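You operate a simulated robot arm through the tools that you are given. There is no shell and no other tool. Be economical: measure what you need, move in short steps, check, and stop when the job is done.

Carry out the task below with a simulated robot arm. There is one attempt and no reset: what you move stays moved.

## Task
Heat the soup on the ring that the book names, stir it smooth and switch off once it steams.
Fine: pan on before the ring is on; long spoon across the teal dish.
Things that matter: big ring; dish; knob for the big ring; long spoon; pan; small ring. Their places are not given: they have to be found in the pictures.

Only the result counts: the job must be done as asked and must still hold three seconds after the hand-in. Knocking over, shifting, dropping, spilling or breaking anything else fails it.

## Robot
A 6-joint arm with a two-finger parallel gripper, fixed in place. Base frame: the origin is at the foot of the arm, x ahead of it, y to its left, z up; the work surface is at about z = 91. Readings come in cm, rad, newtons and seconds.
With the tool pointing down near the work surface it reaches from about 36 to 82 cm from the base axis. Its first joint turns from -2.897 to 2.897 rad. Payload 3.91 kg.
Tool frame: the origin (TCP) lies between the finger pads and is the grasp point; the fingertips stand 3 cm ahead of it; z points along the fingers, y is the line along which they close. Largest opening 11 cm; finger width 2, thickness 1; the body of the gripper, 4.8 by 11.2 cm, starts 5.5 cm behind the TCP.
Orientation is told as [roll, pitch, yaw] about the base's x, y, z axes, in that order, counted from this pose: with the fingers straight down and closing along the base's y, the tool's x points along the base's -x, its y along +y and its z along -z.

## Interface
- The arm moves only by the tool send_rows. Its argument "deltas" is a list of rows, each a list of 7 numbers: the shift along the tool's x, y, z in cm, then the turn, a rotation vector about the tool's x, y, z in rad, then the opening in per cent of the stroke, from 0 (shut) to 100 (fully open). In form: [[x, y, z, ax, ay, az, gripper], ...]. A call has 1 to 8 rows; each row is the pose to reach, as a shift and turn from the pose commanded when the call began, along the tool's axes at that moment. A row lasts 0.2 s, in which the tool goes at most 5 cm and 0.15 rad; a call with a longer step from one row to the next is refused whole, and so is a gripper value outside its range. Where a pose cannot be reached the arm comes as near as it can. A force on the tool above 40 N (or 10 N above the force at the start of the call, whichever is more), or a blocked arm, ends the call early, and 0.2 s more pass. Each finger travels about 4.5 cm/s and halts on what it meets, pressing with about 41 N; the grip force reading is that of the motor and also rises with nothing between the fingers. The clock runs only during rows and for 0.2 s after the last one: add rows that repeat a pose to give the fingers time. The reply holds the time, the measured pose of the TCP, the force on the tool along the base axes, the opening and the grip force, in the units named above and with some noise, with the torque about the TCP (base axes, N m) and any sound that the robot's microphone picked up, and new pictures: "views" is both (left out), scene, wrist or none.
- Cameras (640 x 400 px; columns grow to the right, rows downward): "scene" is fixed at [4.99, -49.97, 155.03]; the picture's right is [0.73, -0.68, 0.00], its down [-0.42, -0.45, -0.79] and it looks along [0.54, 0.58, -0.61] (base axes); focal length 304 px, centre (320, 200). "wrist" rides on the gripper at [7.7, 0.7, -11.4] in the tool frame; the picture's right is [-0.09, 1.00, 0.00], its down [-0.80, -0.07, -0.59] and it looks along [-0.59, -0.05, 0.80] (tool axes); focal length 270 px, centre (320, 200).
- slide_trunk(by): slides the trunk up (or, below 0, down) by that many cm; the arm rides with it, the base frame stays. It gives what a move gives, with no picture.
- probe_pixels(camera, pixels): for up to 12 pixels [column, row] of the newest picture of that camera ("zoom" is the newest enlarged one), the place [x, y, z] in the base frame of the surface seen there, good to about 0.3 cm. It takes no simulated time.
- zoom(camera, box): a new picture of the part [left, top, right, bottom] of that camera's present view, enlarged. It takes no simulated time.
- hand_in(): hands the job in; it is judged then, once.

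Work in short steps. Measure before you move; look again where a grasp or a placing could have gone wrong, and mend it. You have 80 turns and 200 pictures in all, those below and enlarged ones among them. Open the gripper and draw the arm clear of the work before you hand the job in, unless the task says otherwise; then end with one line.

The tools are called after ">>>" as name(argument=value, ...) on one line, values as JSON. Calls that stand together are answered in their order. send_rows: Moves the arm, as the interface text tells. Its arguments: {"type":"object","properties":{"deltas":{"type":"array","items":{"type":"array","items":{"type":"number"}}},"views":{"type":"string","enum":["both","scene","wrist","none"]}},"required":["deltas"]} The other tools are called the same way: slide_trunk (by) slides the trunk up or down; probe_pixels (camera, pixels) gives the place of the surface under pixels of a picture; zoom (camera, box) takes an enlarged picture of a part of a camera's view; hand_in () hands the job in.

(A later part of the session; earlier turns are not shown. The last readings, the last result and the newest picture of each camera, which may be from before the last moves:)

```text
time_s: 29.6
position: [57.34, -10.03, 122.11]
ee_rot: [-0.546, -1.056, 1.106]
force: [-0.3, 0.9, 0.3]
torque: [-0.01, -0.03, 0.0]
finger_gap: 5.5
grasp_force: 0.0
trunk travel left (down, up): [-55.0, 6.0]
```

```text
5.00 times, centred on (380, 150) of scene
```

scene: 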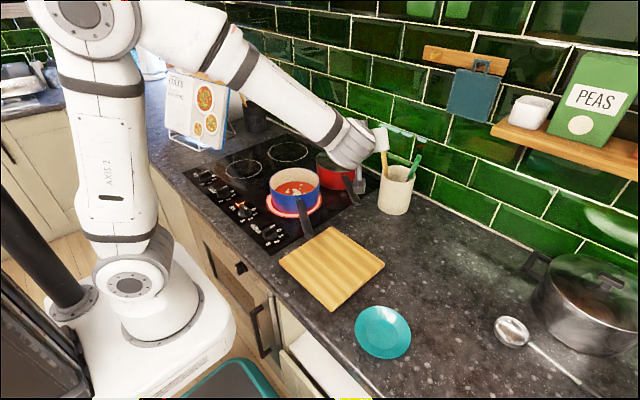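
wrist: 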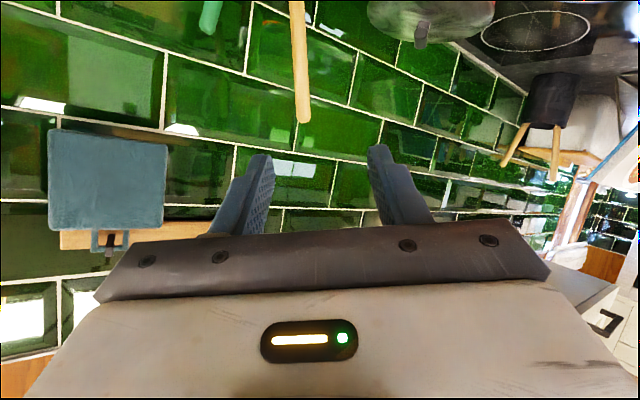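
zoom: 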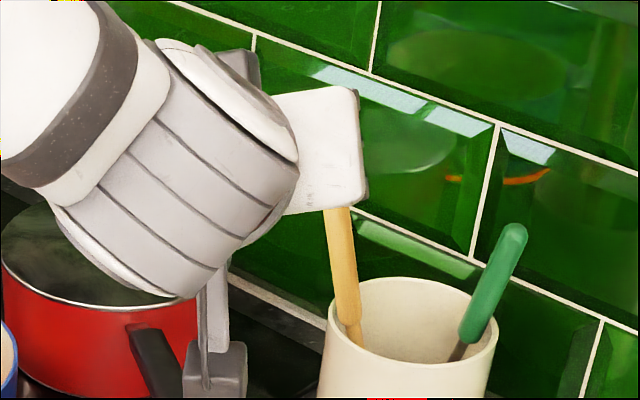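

I align with the spoon and approach to ~6 cm short.

>>> send_rows(deltas=[[1.3, -0.6, 3, 0, 0, 0, 50], [2.6, -1.2, 6, 0, 0, 0, 50], [3.82, -1.69, 9, 0, 0, 0, 50], [3.82, -1.69, 13, 0, 0, 0, 50], [3.82, -1.69, 13, 0, 0, 0, 50]])

```text
time_s: 30.8
position: [68.14, -7.57, 113.64]
ee_rot: [-0.545, -1.054, 1.107]
force: [0.5, 0.0, -0.7]
torque: [0.01, 0.0, -0.01]
finger_gap: 5.48
grasp_force: 0.0
trunk travel left (down, up): [-55.0, 6.0]
```

scene: 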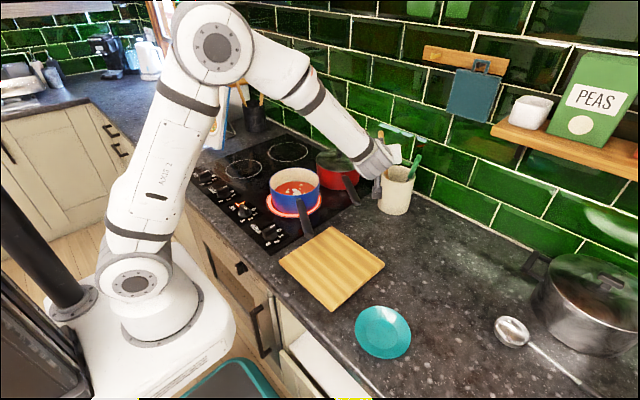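
wrist: 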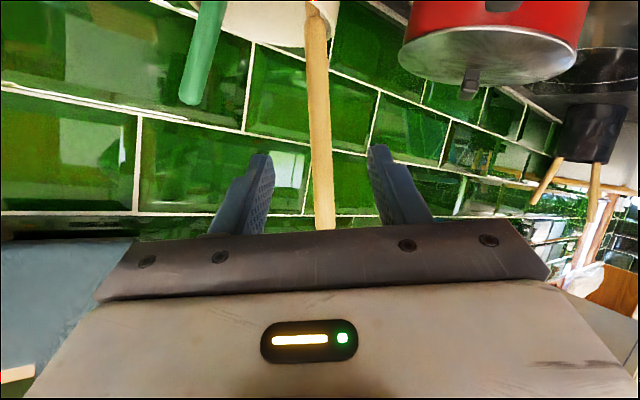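

The spoon is centred between the fingers. I advance the remaining 6.6 cm and look before closing.

>>> send_rows(deltas=[[0, 0, 2.2, 0, 0, 0, 50], [0, 0, 4.4, 0, 0, 0, 50], [0, 0, 6.5, 0, 0, 0, 50], [0, 0, 6.5, 0, 0, 0, 35]])

>>> zoom(camera="scene", box=[340, 120, 430, 220])

```text
time_s: 31.8
position: [72.94, -4.73, 110.89]
ee_rot: [-0.544, -1.054, 1.107]
force: [0.0, -0.3, 0.2]
torque: [0.03, -0.01, -0.01]
finger_gap: 3.84
grasp_force: 0.2
trunk travel left (down, up): [-55.0, 6.0]
```

scene: 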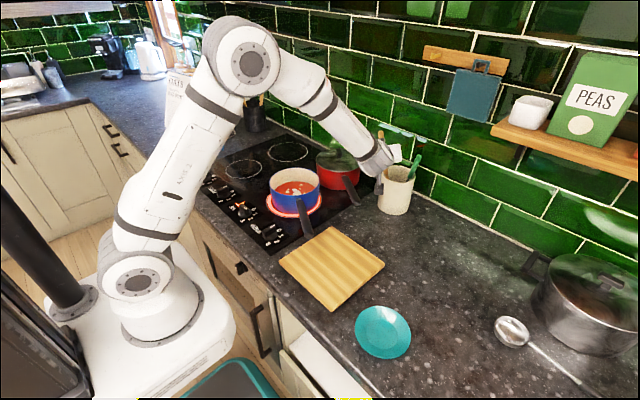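
wrist: 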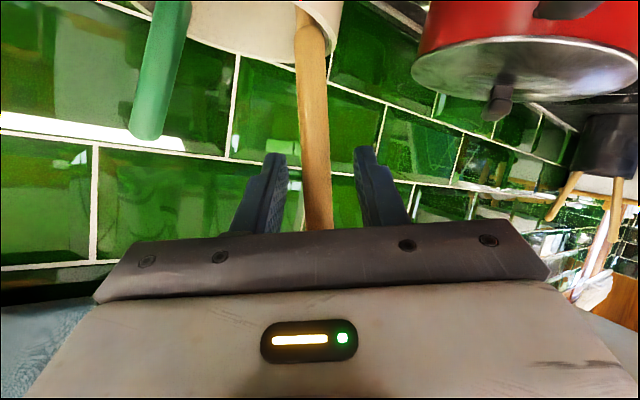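

```text
4.00 times, centred on (385, 170) of scene
```

zoom: 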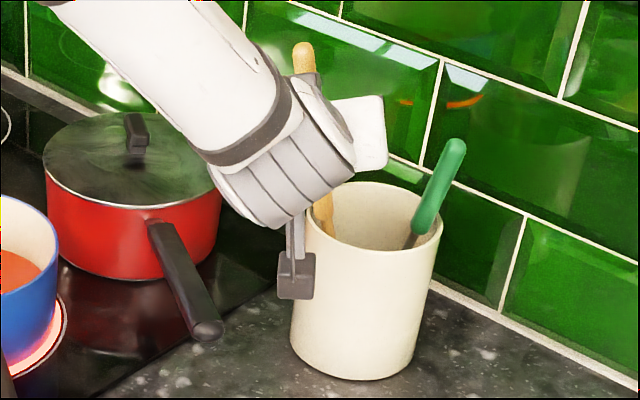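

Close on the handle, then draw it out along its own axis.

>>> send_rows(deltas=[[0, 0, 0, 0, 0, 0, 20], [0, 0, 0, 0, 0, 0, 5], [0, 0, 0, 0, 0, 0, 0], [0, 0, 0, 0, 0, 0, 0], [-1.3, 0, -0.7, 0, 0, 0, 0], [-3.5, 0, -1.9, 0, 0, 0, 0], [-6.1, 0, -3.35, 0, 0, 0, 0]])

>>> zoom(camera="scene", box=[260, 100, 430, 220])

```text
time_s: 33.4
position: [71.53, -3.27, 117.68]
ee_rot: [-0.542, -1.054, 1.106]
force: [-0.8, -0.3, -0.2]
torque: [0.01, 0.01, 0.0]
finger_gap: 1.41
grasp_force: 41.6
trunk travel left (down, up): [-55.0, 6.0]
```

scene: 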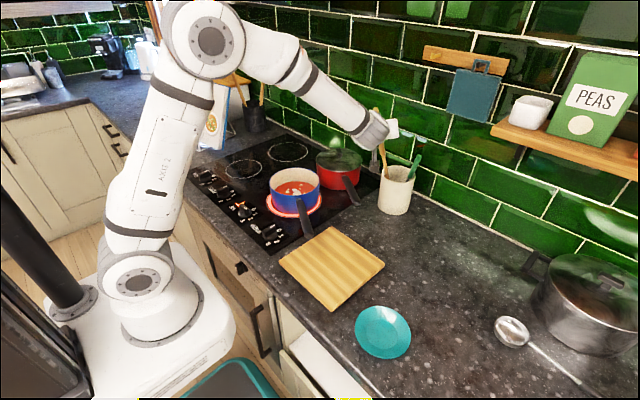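
wrist: 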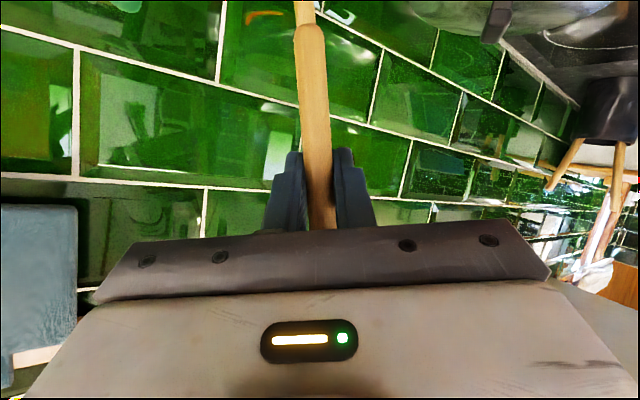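

```text
3.33 times, centred on (345, 160) of scene
```

zoom: 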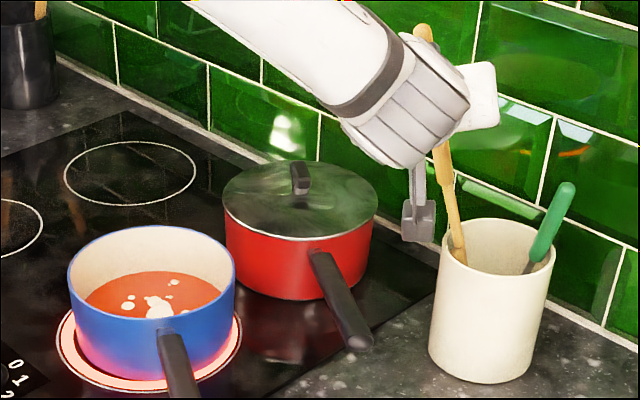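

The spoon is rising; I pull another 10 cm along its axis to clear the crock.

>>> send_rows(deltas=[[-2.2, 0, -1.2, 0, 0, 0, 0], [-4.8, 0, -2.65, 0, 0, 0, 0], [-7.9, 0, -4.3, 0, 0, 0, 0], [-10.5, 0, -5.8, 0, 0, 0, 0], [-10.5, 0, -5.8, 0, 0, 0, 0]])

>>> zoom(camera="scene", box=[260, 80, 430, 220])

```text
time_s: 34.6
position: [69.41, -1.38, 129.23]
ee_rot: [-0.543, -1.054, 1.104]
force: [0.3, -0.1, -0.4]
torque: [-0.02, 0.05, -0.02]
finger_gap: 1.39
grasp_force: 40.9
trunk travel left (down, up): [-55.0, 6.0]
```

scene: 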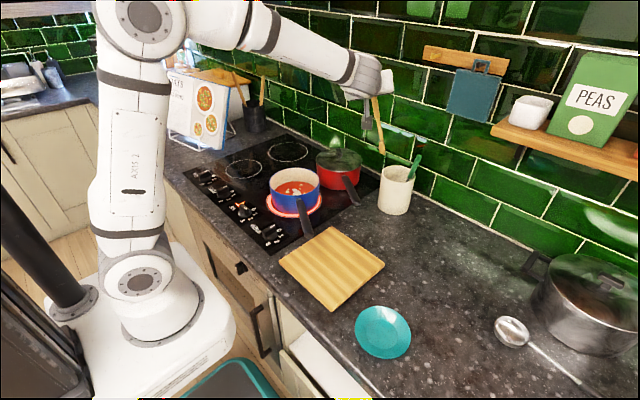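
wrist: 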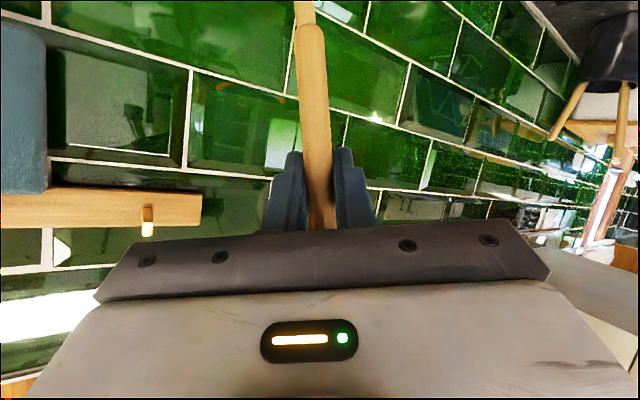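

```text
2.86 times, centred on (345, 150) of scene
```

zoom: 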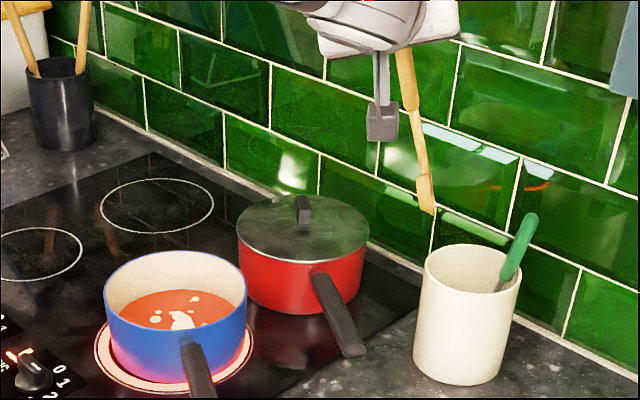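

Spoon is free. I probe its lower end to know the reach below the TCP.

>>> probe_pixels(camera="zoom", pixels=[[428, 210], [424, 185], [418, 150], [408, 90], [402, 60], [345, 352], [303, 200]])

>>> zoom(camera="wrist", box=[240, 0, 400, 100])

```text
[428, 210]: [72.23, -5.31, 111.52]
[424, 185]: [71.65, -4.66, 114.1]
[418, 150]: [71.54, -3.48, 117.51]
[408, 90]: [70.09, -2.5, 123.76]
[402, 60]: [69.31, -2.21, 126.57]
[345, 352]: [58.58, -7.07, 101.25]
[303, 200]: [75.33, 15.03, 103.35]
```

```text
4.00 times, centred on (320, 50) of wrist
```

zoom: 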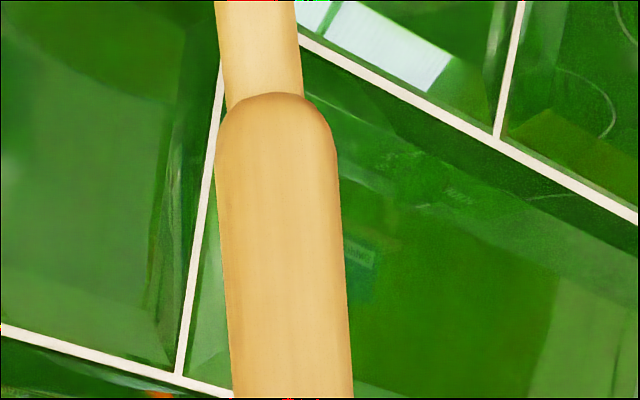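

Spoon end is at TCP + (3.0, −3.6, −17.9). I move it above the pan centre (54.6,15.4), keeping height.

>>> send_rows(deltas=[[-0.3, 3.5, -0.5, 0, 0, 0, 0], [-0.7, 8.1, -1.2, 0, 0, 0, 0], [-1.1, 12.9, -1.9, 0, 0, 0, 0], [-1.5, 17.7, -2.7, 0, 0, 0, 0], [-1.9, 22.5, -3.4, 0, 0, 0, 0], [-2.27, 26.86, -4.04, 0, 0, 0, 0], [-2.27, 26.86, -4.04, 0, 0, 0, 0]])

>>> zoom(camera="scene", box=[220, 100, 380, 230])

```text
time_s: 36.2
position: [51.33, 19.18, 125.82]
ee_rot: [-0.543, -1.053, 1.107]
force: [0.5, 0.0, -0.6]
torque: [-0.01, 0.01, 0.02]
finger_gap: 1.37
grasp_force: 41.0
trunk travel left (down, up): [-55.0, 6.0]
```

scene: 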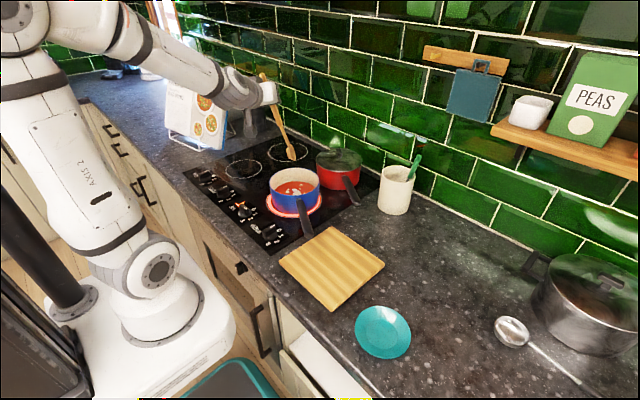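
wrist: 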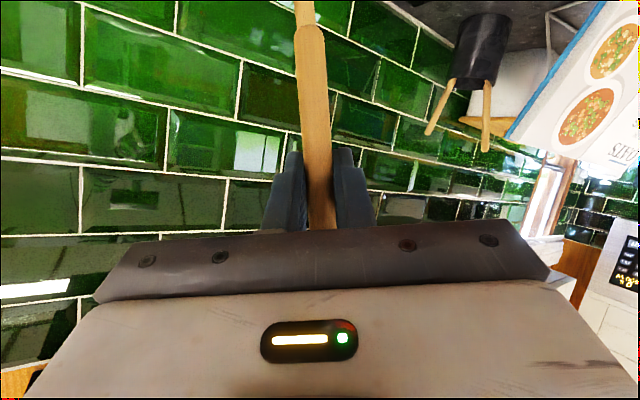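

```text
3.08 times, centred on (300, 165) of scene
```

zoom: 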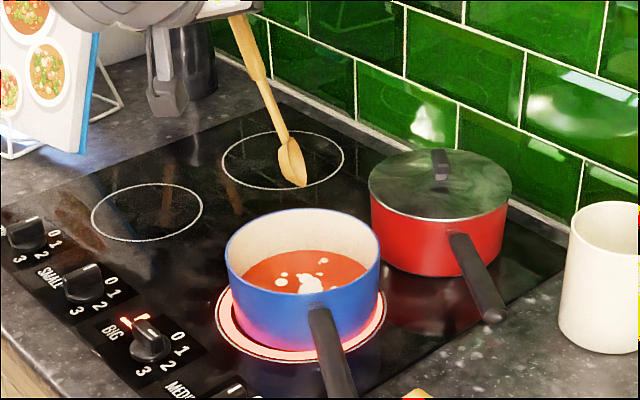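

I verify the spoon end and the rim positions.

>>> probe_pixels(camera="zoom", pixels=[[300, 185], [290, 150], [228, 250], [378, 250], [300, 210], [300, 262], [285, 262]])

```text
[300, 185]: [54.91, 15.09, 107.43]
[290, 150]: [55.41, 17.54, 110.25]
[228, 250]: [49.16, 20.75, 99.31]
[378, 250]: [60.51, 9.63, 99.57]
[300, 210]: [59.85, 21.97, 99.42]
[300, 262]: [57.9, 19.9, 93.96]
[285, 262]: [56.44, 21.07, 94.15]
```

Pan centre (54.8,15.2), spoon end (54.9,15.1,107.4): I lower it 14.3 cm straight into the soup (surface 94.1).

>>> send_rows(deltas=[[3.1, 0.9, 1.5, 0, 0, 0, 0], [6.6, 1.95, 3.2, 0, 0, 0, 0], [9.6, 2.8, 4.6, 0, 0, 0, 0], [11.5, 3.4, 5.55, 0, 0, 0, 0], [12.4, 3.66, 6.0, 0, 0, 0, 0]])

>>> zoom(camera="scene", box=[220, 100, 380, 230])

```text
time_s: 37.4
position: [52.58, 15.54, 116.59]
ee_rot: [-0.496, -1.054, 1.082]
force: [0.5, -0.2, -0.5]
torque: [0.0, 0.06, 0.01]
finger_gap: 1.37
grasp_force: 40.7
out of reach, approached as far as the arm can: row 2, 3, 4, 5
trunk travel left (down, up): [-55.0, 6.0]
```

scene: 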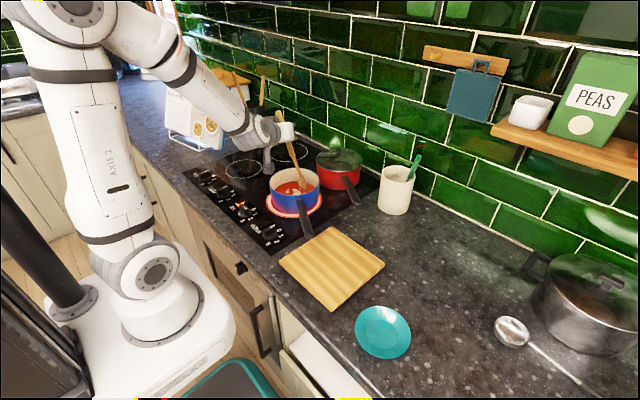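
wrist: 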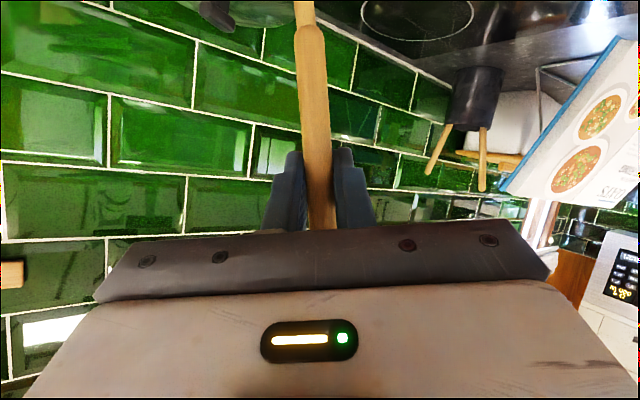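

```text
3.08 times, centred on (300, 165) of scene
```

zoom: 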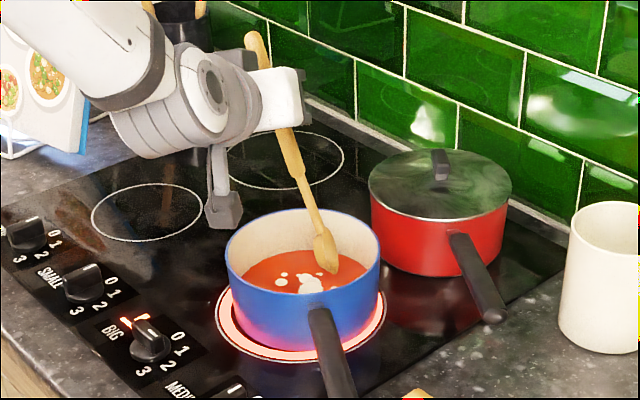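

The reach limit pulled the pose aside (TCP 52.6,15.5,116.6). I back straight up, then will use the trunk to lower.

>>> send_rows(deltas=[[-3.5, -1, -1.7, 0, 0, 0, 0], [-7, -2.05, -3.4, 0, 0, 0, 0], [-7, -2.05, -3.4, 0, 0, 0, 0]], views="none")

```text
time_s: 38.2
position: [52.83, 15.98, 124.65]
ee_rot: [-0.544, -1.054, 1.106]
force: [0.0, -0.6, -0.8]
torque: [-0.03, 0.0, 0.0]
finger_gap: 1.39
grasp_force: 41.1
trunk travel left (down, up): [-55.0, 6.0]
```

Orientation is restored. I recentre over the pan, then slide the trunk down 10.

>>> send_rows(deltas=[[-0.54, 1.7, 0.1, 0, 0, 0, 0], [-1.08, 3.36, 0.18, 0, 0, 0, 0], [-1.08, 3.36, 0.18, 0, 0, 0, 0]], views="none")

>>> slide_trunk(by=-10)

>>> zoom(camera="scene", box=[220, 100, 380, 230])

```text
time_s: 39.0
position: [51.43, 19.12, 124.51]
ee_rot: [-0.542, -1.053, 1.108]
force: [-0.6, 0.3, 0.1]
torque: [0.01, -0.01, -0.01]
finger_gap: 1.42
grasp_force: 40.9
trunk travel left (down, up): [-55.0, 6.0]
```

```text
time_s: 40.3
position: [51.27, 19.17, 114.65]
ee_rot: [-0.541, -1.054, 1.107]
force: [0.2, 0.1, -0.2]
torque: [0.03, 0.02, 0.02]
finger_gap: 1.4
grasp_force: 41.0
trunk travel left (down, up): [-45.0, 16.0]
```

```text
3.08 times, centred on (300, 165) of scene
```

zoom: 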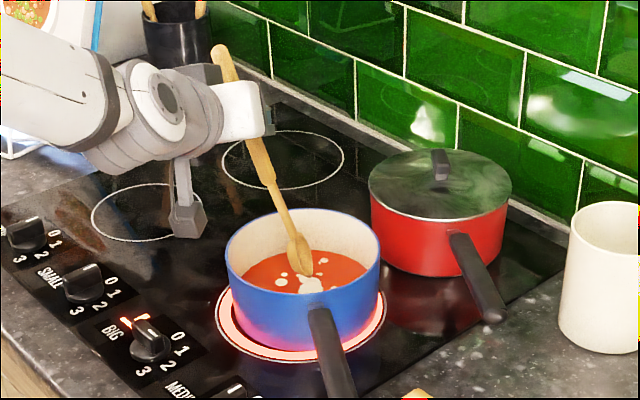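

Good, the end is ~2 cm above the soup. I slide another 3.2 down into it.

>>> slide_trunk(by=-3.2)

>>> zoom(camera="scene", box=[240, 130, 340, 220])

```text
time_s: 41.1
position: [51.44, 19.31, 111.22]
ee_rot: [-0.544, -1.054, 1.106]
force: [0.0, -0.2, 0.1]
torque: [-0.01, -0.01, 0.02]
finger_gap: 1.42
grasp_force: 41.1
trunk travel left (down, up): [-41.8, 19.2]
```

```text
4.44 times, centred on (290, 175) of scene
```

zoom: 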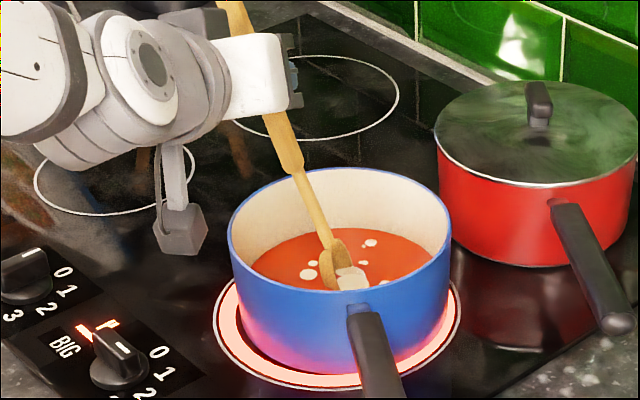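

I stir a circle of radius 3.8 cm.

>>> send_rows(deltas=[[-0.84, -2.13, 3.03, 0, 0, 0, 0], [-1.78, 0.61, 3.31, 0, 0, 0, 0], [-1.67, 2.99, 1.64, 0, 0, 0, 0], [-0.59, 3.63, -0.98, 0, 0, 0, 0], [0.84, 2.13, -3.03, 0, 0, 0, 0], [1.78, -0.61, -3.31, 0, 0, 0, 0], [1.67, -2.99, -1.64, 0, 0, 0, 0], [0, 0, 0, 0, 0, 0, 0]], views="none")

>>> zoom(camera="scene", box=[240, 130, 340, 220])

```text
time_s: 42.9
position: [51.34, 19.15, 111.34]
ee_rot: [-0.543, -1.056, 1.104]
force: [0.2, 0.5, -0.8]
torque: [0.02, 0.02, 0.01]
finger_gap: 1.4
grasp_force: 41.2
out of reach, approached as far as the arm can: row 3, 4
trunk travel left (down, up): [-41.8, 19.2]
```

```text
4.44 times, centred on (290, 175) of scene
```

zoom: 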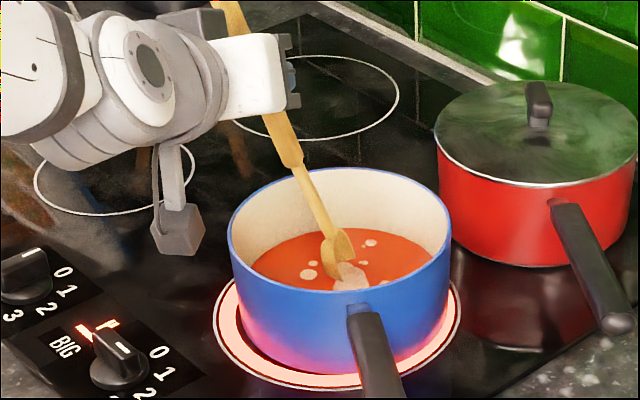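

The cream is fading. I stir more circles, starting at different angles, with the +y side trimmed.

>>> send_rows(deltas=[[1.67, -2.99, -1.64, 0, 0, 0, 0], [0.59, -3.63, 0.98, 0, 0, 0, 0], [-0.84, -2.13, 3.03, 0, 0, 0, 0], [-1.5, 0.1, 3.0, 0, 0, 0, 0], [-1.0, 1.8, 1.0, 0, 0, 0, 0], [0.84, 2.13, -3.03, 0, 0, 0, 0], [1.78, -0.61, -3.31, 0, 0, 0, 0], [0, 0, 0, 0, 0, 0, 0]], views="none")

>>> send_rows(deltas=[[1.67, -2.99, -1.64, 0, 0, 0, 0], [0.59, -3.63, 0.98, 0, 0, 0, 0], [-0.84, -2.13, 3.03, 0, 0, 0, 0], [-1.5, 0.1, 3.0, 0, 0, 0, 0], [-1.0, 1.8, 1.0, 0, 0, 0, 0], [0.84, 2.13, -3.03, 0, 0, 0, 0], [1.78, -0.61, -3.31, 0, 0, 0, 0], [0, 0, 0, 0, 0, 0, 0]], views="none")

>>> zoom(camera="scene", box=[240, 130, 340, 220])

```text
time_s: 44.7
position: [51.26, 19.05, 111.38]
ee_rot: [-0.541, -1.053, 1.104]
force: [-0.6, 0.3, 0.7]
torque: [0.01, -0.02, 0.01]
finger_gap: 1.4
grasp_force: 41.1
trunk travel left (down, up): [-41.8, 19.2]
```

```text
time_s: 46.5
position: [51.37, 19.0, 111.35]
ee_rot: [-0.54, -1.055, 1.105]
force: [-0.9, -0.6, -0.5]
torque: [-0.03, 0.04, 0.03]
finger_gap: 1.41
grasp_force: 40.5
trunk travel left (down, up): [-41.8, 19.2]
```

```text
4.44 times, centred on (290, 175) of scene
```

zoom: 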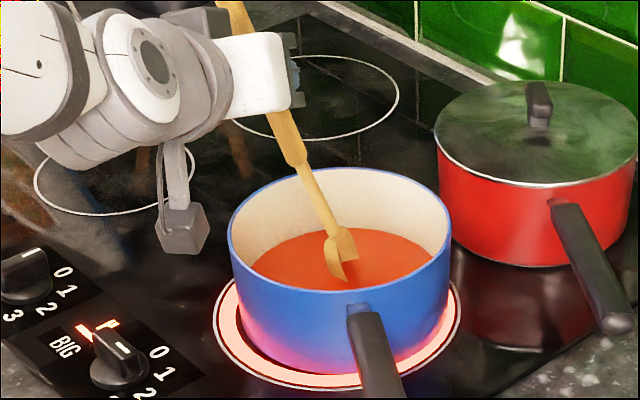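

The soup is uniform now. One more round to be sure, then I raise the spoon with the trunk.

>>> send_rows(deltas=[[1.67, -2.99, -1.64, 0, 0, 0, 0], [0.59, -3.63, 0.98, 0, 0, 0, 0], [-0.84, -2.13, 3.03, 0, 0, 0, 0], [-1.5, 0.1, 3.0, 0, 0, 0, 0], [-1.0, 1.8, 1.0, 0, 0, 0, 0], [0.84, 2.13, -3.03, 0, 0, 0, 0], [1.78, -0.61, -3.31, 0, 0, 0, 0], [0, 0, 0, 0, 0, 0, 0]], views="none")

>>> slide_trunk(by=13.2)

>>> zoom(camera="scene", box=[220, 100, 380, 230])

>>> zoom(camera="scene", box=[330, 280, 430, 380])

```text
time_s: 48.3
position: [51.25, 19.04, 111.21]
ee_rot: [-0.541, -1.053, 1.105]
force: [-0.1, -0.1, -0.6]
torque: [0.01, 0.02, 0.01]
finger_gap: 1.39
grasp_force: 41.2
trunk travel left (down, up): [-41.8, 19.2]
```

```text
time_s: 49.9
position: [51.25, 19.03, 124.51]
ee_rot: [-0.542, -1.054, 1.107]
force: [-0.7, 0.0, -0.4]
torque: [0.02, 0.01, 0.0]
finger_gap: 1.39
grasp_force: 40.7
trunk travel left (down, up): [-55.0, 6.0]
```

```text
3.08 times, centred on (300, 165) of scene
```

zoom: 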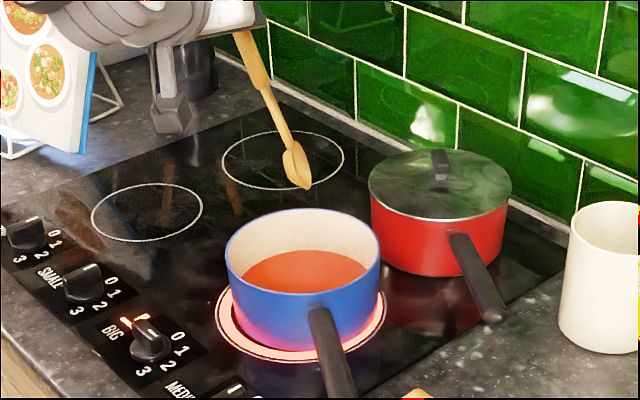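

```text
4.00 times, centred on (380, 330) of scene
```

zoom: 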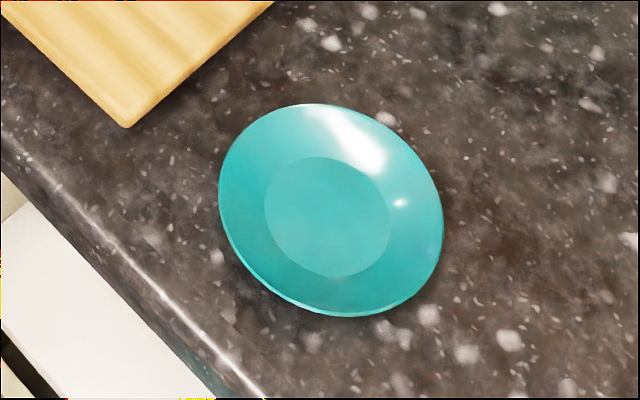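

The soup is smooth. Now I carry the spoon toward the dish (centre ≈(38.6,−34.3)) while turning the tool past vertical so the spoon becomes level with its head towards the robot.

>>> send_rows(deltas=[[2.045, -3.265, -2.345, -0.0208, 0.145, 0.0201, 0], [4.09, -6.53, -4.69, -0.0416, 0.29, 0.0401, 0], [6.135, -9.795, -7.035, -0.0624, 0.435, 0.0602, 0], [8.18, -13.06, -9.38, -0.0832, 0.58, 0.0803, 0], [10.225, -16.325, -11.725, -0.104, 0.725, 0.1003, 0], [12.27, -19.59, -14.07, -0.1248, 0.87, 0.1204, 0], [14.315, -22.855, -16.415, -0.1456, 1.015, 0.1404, 0], [16.36, -26.12, -18.76, -0.1664, 1.16, 0.1605, 0]])

>>> probe_pixels(camera="scene", pixels=[[355, 325], [410, 336], [380, 307], [387, 358], [368, 315], [400, 348]])

```text
time_s: 51.7
position: [47.26, -17.2, 125.0]
ee_rot: [-0.043, 0.042, 0.571]
force: [0.0, -0.5, -0.1]
torque: [0.01, -0.01, -0.02]
finger_gap: 1.4
grasp_force: 41.2
trunk travel left (down, up): [-55.0, 6.0]
```

scene: 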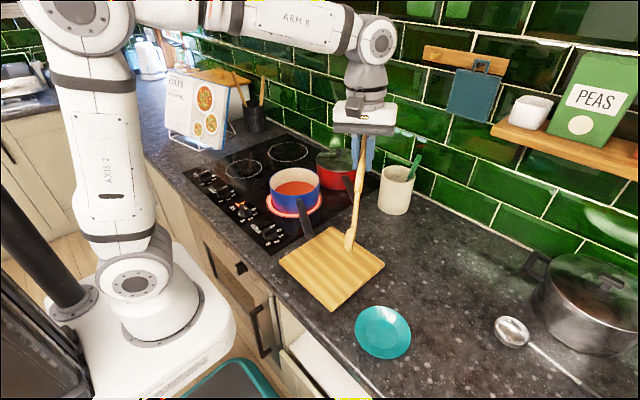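
wrist: 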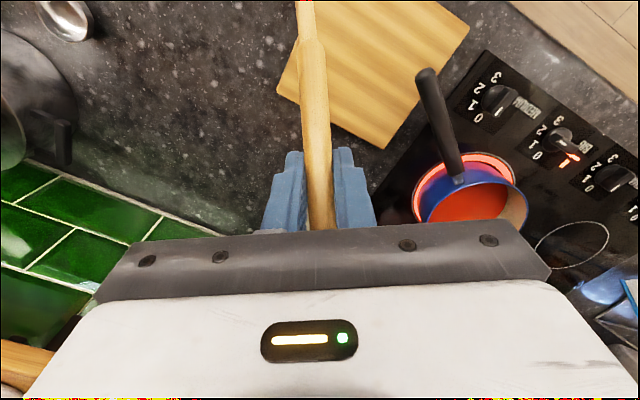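

```text
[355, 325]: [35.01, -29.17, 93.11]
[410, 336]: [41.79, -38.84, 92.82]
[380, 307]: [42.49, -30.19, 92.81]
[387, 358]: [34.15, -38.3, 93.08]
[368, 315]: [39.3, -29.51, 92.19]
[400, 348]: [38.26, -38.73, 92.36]
```

Dish centre is (38.35,−34.1), rim z≈93. I finish the turn and move to (45.6,−30.1) still high.

>>> send_rows(deltas=[[2.8, -3.3, 0, -0.0208, 0.145, 0.0201, 0], [5.6, -6.6, 0, -0.0416, 0.29, 0.0401, 0], [8.36, -9.95, 0, -0.0624, 0.435, 0.0602, 0], [8.36, -9.95, 0, -0.0624, 0.435, 0.0602, 0]])

>>> zoom(camera="scene", box=[240, 100, 480, 390])

```text
time_s: 52.7
position: [45.68, -29.99, 125.73]
ee_rot: [-0.001, 0.473, 0.498]
force: [0.2, 0.6, -0.4]
torque: [0.01, -0.04, -0.01]
finger_gap: 1.41
grasp_force: 40.7
trunk travel left (down, up): [-55.0, 6.0]
```

scene: 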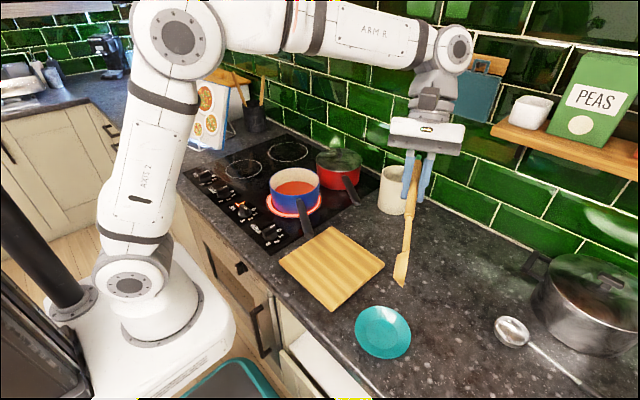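
wrist: 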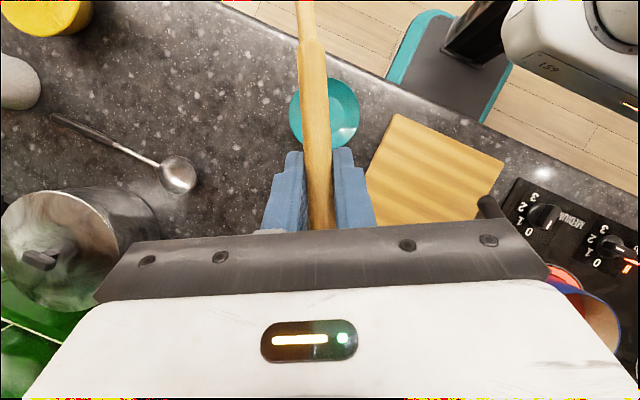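

```text
1.38 times, centred on (360, 245) of scene
```

zoom: 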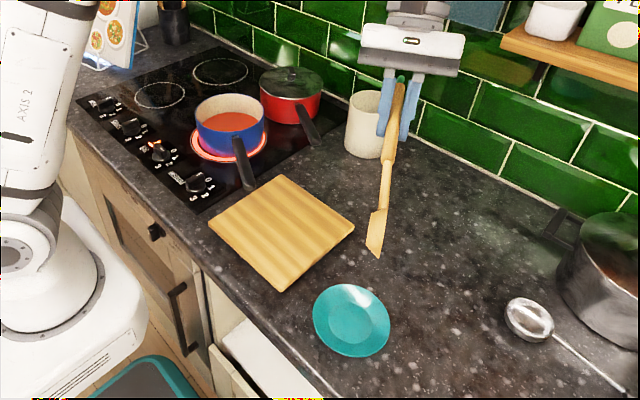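

Orientation matches. I check the spoon's level and line by probing along it.

>>> probe_pixels(camera="zoom", pixels=[[375, 252], [378, 225], [384, 195], [390, 150], [398, 100], [402, 80]])

>>> zoom(camera="scene", box=[230, 140, 350, 230])

```text
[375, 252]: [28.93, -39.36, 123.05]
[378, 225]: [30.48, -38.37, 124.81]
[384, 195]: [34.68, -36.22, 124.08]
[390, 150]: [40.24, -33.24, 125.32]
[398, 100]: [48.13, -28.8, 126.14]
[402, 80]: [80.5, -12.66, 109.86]
```

```text
4.44 times, centred on (290, 185) of scene
```

zoom: 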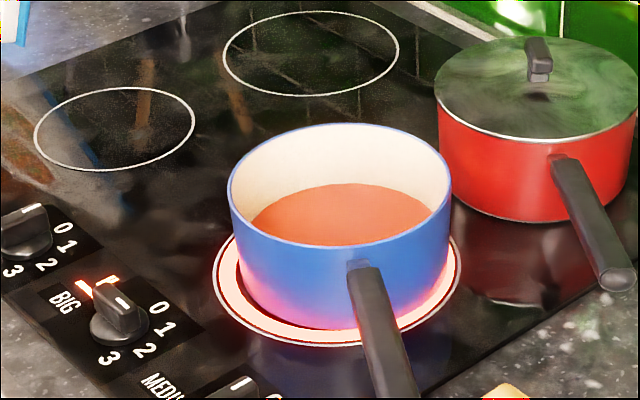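

The spoon's line passes right over the dish centre, nearly level. No steam yet. I lower 26 cm to z≈99.7.

>>> send_rows(deltas=[[-1.7, 0, 3.3, 0, 0, 0, 0], [-3.7, 0, 7.2, 0, 0, 0, 0], [-5.9, 0, 11.5, 0, 0, 0, 0], [-8.1, 0, 15.8, 0, 0, 0, 0], [-10, 0, 19.5, 0, 0, 0, 0], [-11.4, 0, 22.2, 0, 0, 0, 0], [-11.85, 0, 23.1, 0, 0, 0, 0]])

>>> zoom(camera="scene", box=[310, 250, 470, 390])

```text
time_s: 54.3
position: [45.75, -29.73, 99.61]
ee_rot: [-0.001, 0.473, 0.498]
force: [-0.2, -0.5, 0.5]
torque: [-0.01, -0.03, 0.01]
finger_gap: 1.4
grasp_force: 41.5
trunk travel left (down, up): [-55.0, 6.0]
```

scene: 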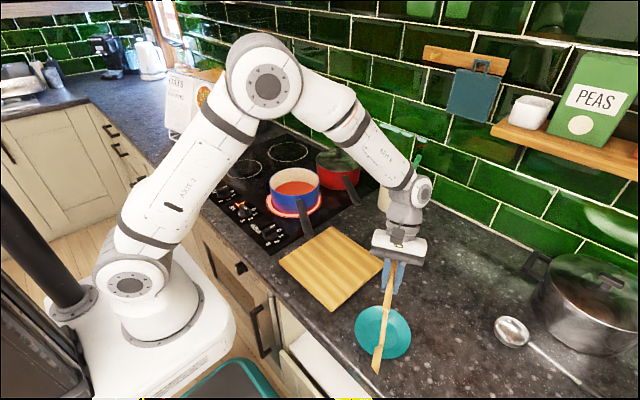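
wrist: 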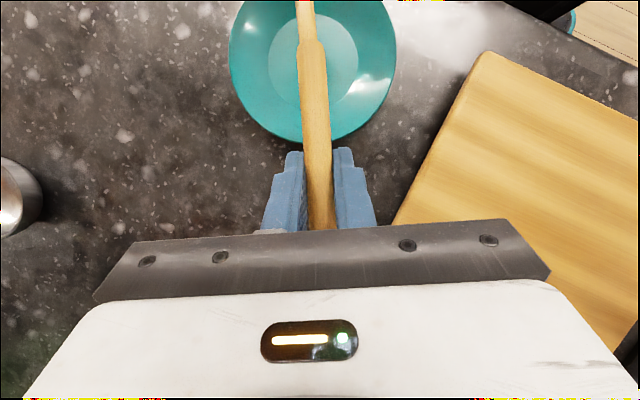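

```text
2.86 times, centred on (390, 320) of scene
```

zoom: 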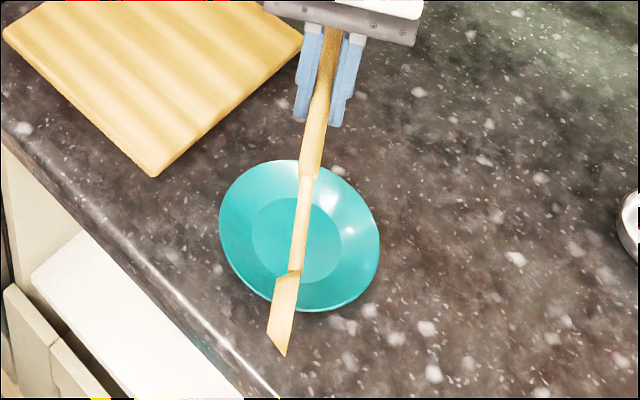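

Lined up well across the dish. I lower the last 4 cm slowly.

>>> send_rows(deltas=[[-0.68, 0, 1.34, 0, 0, 0, 0], [-1.28, 0, 2.5, 0, 0, 0, 0], [-1.6, 0, 3.12, 0, 0, 0, 0], [-1.85, 0, 3.6, 0, 0, 0, 0], [-1.95, 0, 3.83, 0, 0, 0, 0]], views="none")

>>> zoom(camera="scene", box=[310, 250, 470, 390])

>>> zoom(camera="scene", box=[230, 140, 350, 230])

```text
time_s: 55.5
position: [45.84, -29.59, 95.51]
ee_rot: [-0.001, 0.472, 0.5]
force: [1.1, 1.9, 10.5]
torque: [-0.59, 1.12, -0.1]
finger_gap: 1.38
grasp_force: 41.3
trunk travel left (down, up): [-55.0, 6.0]
```

```text
2.86 times, centred on (390, 320) of scene
```

zoom: 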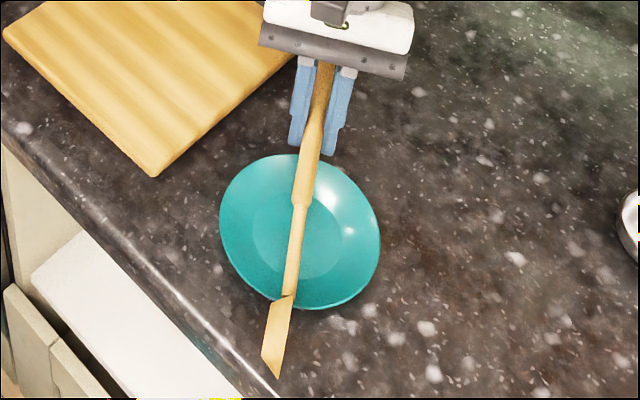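

```text
4.44 times, centred on (290, 185) of scene
```

zoom: 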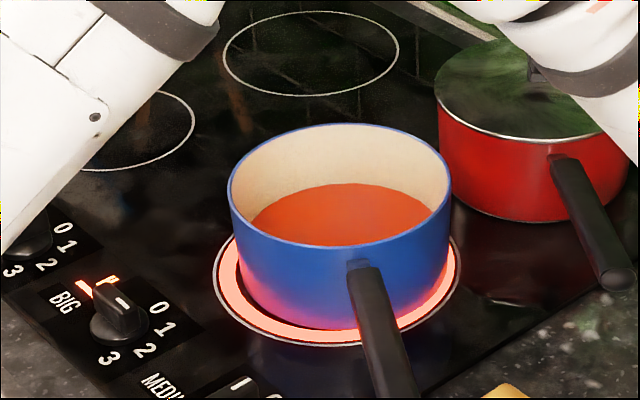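

Head touches the far rim (10 N). I ease off 0.15, open, and rise vertically.

>>> send_rows(deltas=[[0.05, 0, -0.1, 0, 0, 0, 0], [0.05, 0, -0.1, 0, 0, 0, 14], [0.05, 0, -0.1, 0, 0, 0, 22], [0.05, 0, -0.1, 0, 0, 0, 35], [0.05, 0, -0.1, 0, 0, 0, 35], [0.5, 0, -1, 0, 0, 0, 35], [1.6, 0, -3.1, 0, 0, 0, 35], [3.4, 0, -6.7, 0, 0, 0, 35]])

>>> zoom(camera="scene", box=[310, 250, 470, 390])

>>> zoom(camera="scene", box=[230, 140, 350, 230])

```text
time_s: 57.3
position: [45.8, -29.79, 102.84]
ee_rot: [-0.001, 0.471, 0.499]
force: [0.1, -0.4, 0.4]
torque: [-0.02, 0.0, -0.04]
finger_gap: 3.84
grasp_force: 0.0
trunk travel left (down, up): [-55.0, 6.0]
```

scene: 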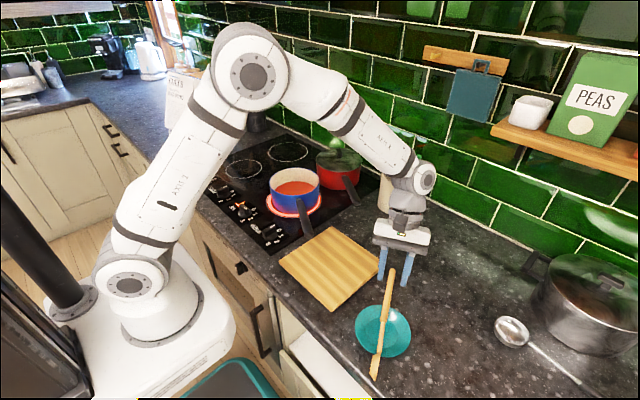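
wrist: 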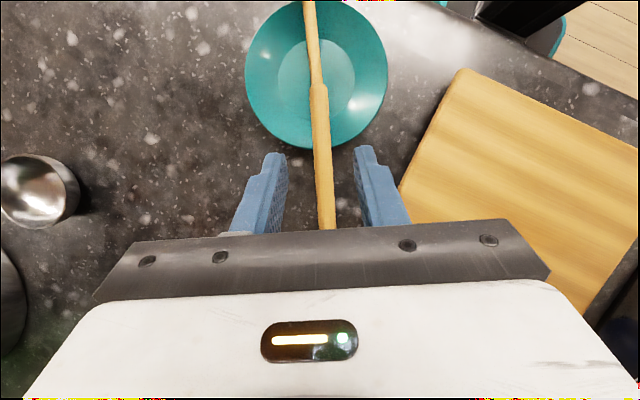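

```text
2.86 times, centred on (390, 320) of scene
```

zoom: 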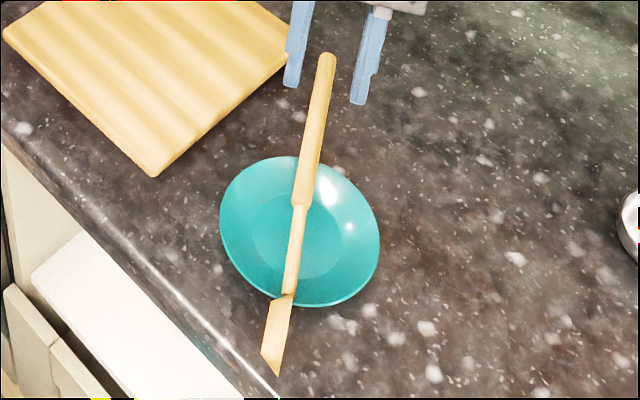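

```text
4.44 times, centred on (290, 185) of scene
```

zoom: 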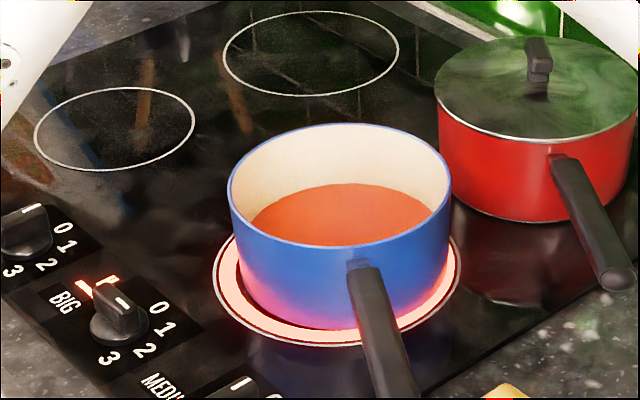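

Spoon rests across the dish; soup not steaming yet. I rise, straighten the tool, and head back to the knob.

>>> send_rows(deltas=[[1.4, 0, -2.7, 0, 0, 0, 35], [3.2, 0, -6.2, 0, -0.118, 0, 35], [5.0, 0, -9.8, 0, -0.236, 0, 35], [6.4, 0, -12.5, 0, -0.354, 0, 35], [6.4, 0, -12.5, 0, -0.472, 0, 40]], views="none")

>>> zoom(camera="scene", box=[230, 140, 350, 230])

```text
time_s: 58.5
position: [45.84, -29.73, 117.25]
ee_rot: [0.001, 0.001, 0.501]
force: [0.9, 0.2, -0.1]
torque: [-0.02, 0.0, 0.0]
finger_gap: 4.42
grasp_force: 0.0
trunk travel left (down, up): [-55.0, 6.0]
```

```text
4.44 times, centred on (290, 185) of scene
```

zoom: 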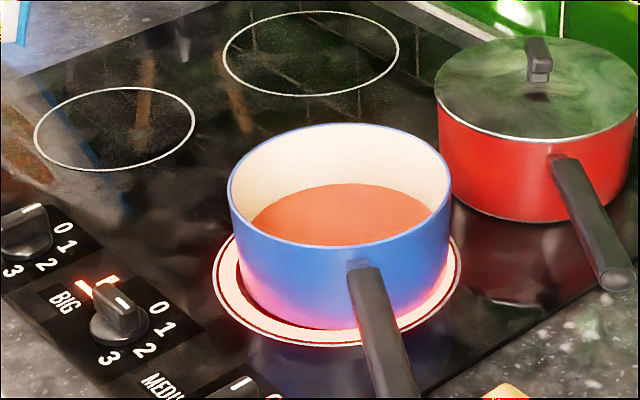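

Travel to above the knob, first 8 of 14 steps.

>>> send_rows(deltas=[[-1.27, 3.43, 0, 0, 0, 0.148, 40], [-2.54, 6.86, 0, 0, 0, 0.296, 40], [-3.81, 10.29, 0, 0, 0, 0.444, 40], [-5.08, 13.72, 0, 0, 0, 0.592, 40], [-6.36, 17.15, 0, 0, 0, 0.74, 40], [-7.63, 20.58, 0, 0, 0, 0.888, 40], [-8.9, 24.0, 0, 0, 0, 1.036, 40], [-10.17, 27.43, 0, 0, 0, 1.184, 40]], views="none")

>>> zoom(camera="scene", box=[230, 140, 350, 230])

```text
time_s: 60.3
position: [41.52, -0.58, 117.07]
ee_rot: [-0.002, -0.001, -0.686]
force: [-0.5, 0.0, 0.4]
torque: [0.04, -0.02, 0.01]
finger_gap: 4.36
grasp_force: 0.1
trunk travel left (down, up): [-55.0, 6.0]
```

```text
4.44 times, centred on (290, 185) of scene
```

zoom: 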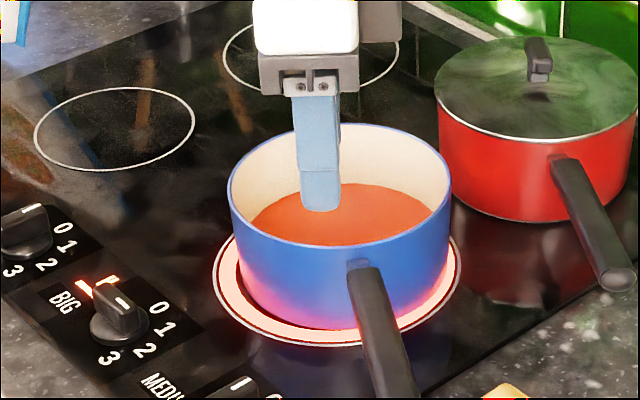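

Remaining approach to above the knob at z≈109, yaw −1.57.

>>> send_rows(deltas=[[2.67, 2.45, 1.3, 0, 0, 0.1475, 40], [5.33, 4.9, 2.6, 0, 0, 0.295, 40], [8.0, 7.34, 4, 0, 0, 0.4425, 40], [10.67, 9.8, 5.3, 0, 0, 0.59, 40], [13.33, 12.2, 6.6, 0, 0, 0.7375, 40], [16.0, 14.68, 8, 0, 0, 0.885, 40]])

>>> zoom(camera="wrist", box=[240, 20, 440, 200])

```text
time_s: 61.7
position: [38.32, 20.79, 109.19]
ee_rot: [-0.001, -0.002, -1.572]
force: [0.2, 0.4, -0.3]
torque: [-0.02, -0.02, 0.01]
finger_gap: 4.4
grasp_force: 0.2
trunk travel left (down, up): [-55.0, 6.0]
```

scene: 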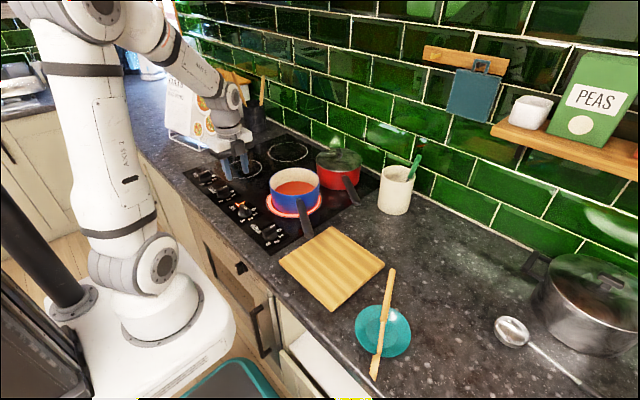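
wrist: 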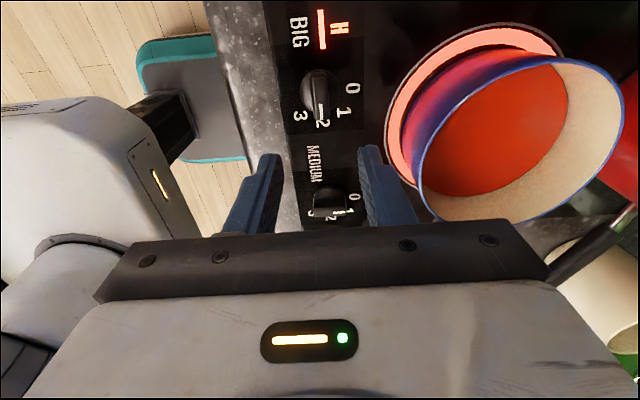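

```text
2.22 times, centred on (340, 110) of wrist
```

zoom: 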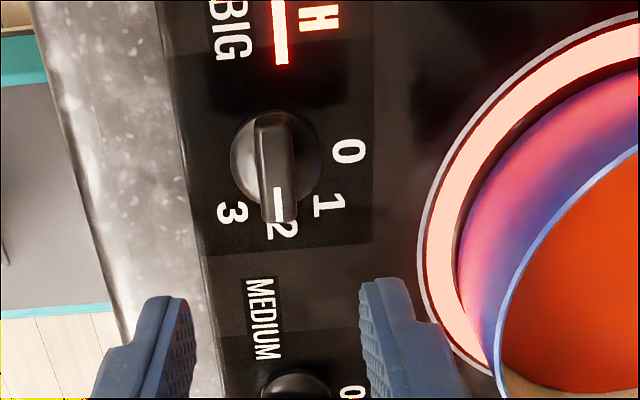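

The knob points to 2. I lower to straddle it without gripping and wait for steam.

>>> send_rows(deltas=[[0.15, 0.1, 4.5, 0, 0, 0, 40], [0.15, 0.1, 9, 0, 0, 0, 40], [0.15, 0.1, 12, 0, 0, 0, 40], [0.15, 0.1, 13.4, 0, 0, 0, 35], [0.15, 0.1, 13.4, 0, 0, 0, 35], [0.15, 0.1, 13.4, 0, 0, 0, 35], [0.15, 0.1, 13.4, 0, 0, 0, 35], [0.15, 0.1, 13.4, 0, 0, 0, 35]], views="none")

>>> zoom(camera="scene", box=[230, 120, 350, 230])

```text
time_s: 63.5
position: [38.58, 20.51, 95.37]
ee_rot: [0.001, -0.001, -1.57]
force: [-1.1, -0.4, -0.3]
torque: [0.01, 0.04, -0.01]
finger_gap: 3.94
grasp_force: 1.1
trunk travel left (down, up): [-55.0, 6.0]
```

```text
3.64 times, centred on (290, 175) of scene
```

zoom: 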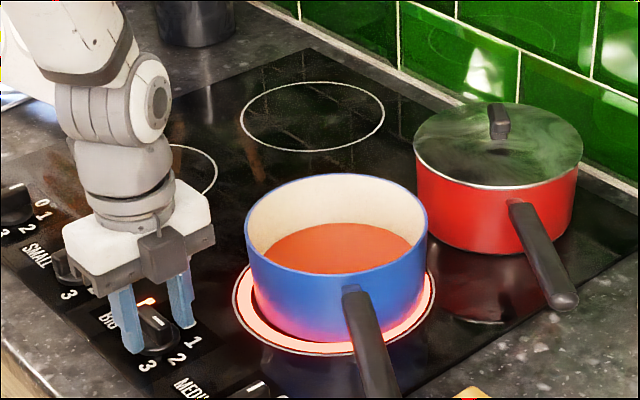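

No steam yet. I correct the position slightly and wait ~3 s.

>>> send_rows(deltas=[[0.35, -0.1, -0.35, 0, 0, 0, 35], [0.35, -0.1, -0.35, 0, 0, 0, 35], [0.35, -0.1, -0.35, 0, 0, 0, 35], [0.35, -0.1, -0.35, 0, 0, 0, 35], [0.35, -0.1, -0.35, 0, 0, 0, 35], [0.35, -0.1, -0.35, 0, 0, 0, 35], [0.35, -0.1, -0.35, 0, 0, 0, 35], [0.35, -0.1, -0.35, 0, 0, 0, 35]], views="none")

>>> send_rows(deltas=[[0, 0, 0, 0, 0, 0, 35], [0, 0, 0, 0, 0, 0, 35], [0, 0, 0, 0, 0, 0, 35], [0, 0, 0, 0, 0, 0, 35], [0, 0, 0, 0, 0, 0, 35], [0, 0, 0, 0, 0, 0, 35], [0, 0, 0, 0, 0, 0, 35], [0, 0, 0, 0, 0, 0, 35]], views="none")

>>> zoom(camera="scene", box=[230, 120, 350, 230])

```text
time_s: 65.3
position: [38.51, 20.94, 95.75]
ee_rot: [0.001, 0.0, -1.57]
force: [1.0, 0.0, 0.1]
torque: [0.02, 0.0, -0.01]
finger_gap: 3.82
grasp_force: 0.0
trunk travel left (down, up): [-55.0, 6.0]
```

```text
time_s: 67.1
position: [38.49, 20.91, 95.79]
ee_rot: [0.0, -0.001, -1.569]
force: [-0.5, -0.1, 0.3]
torque: [0.0, -0.02, 0.02]
finger_gap: 3.85
grasp_force: 0.1
trunk travel left (down, up): [-55.0, 6.0]
```

```text
3.64 times, centred on (290, 175) of scene
```

zoom: 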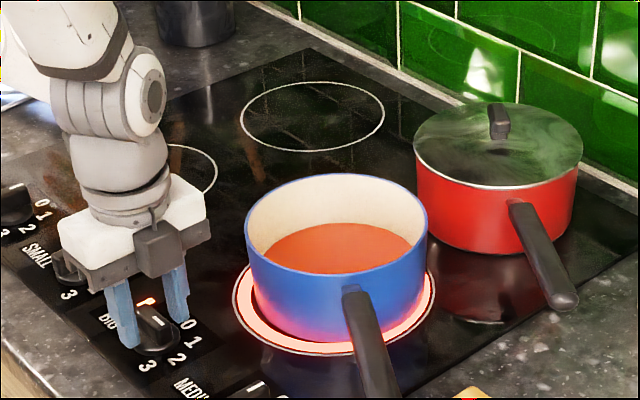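

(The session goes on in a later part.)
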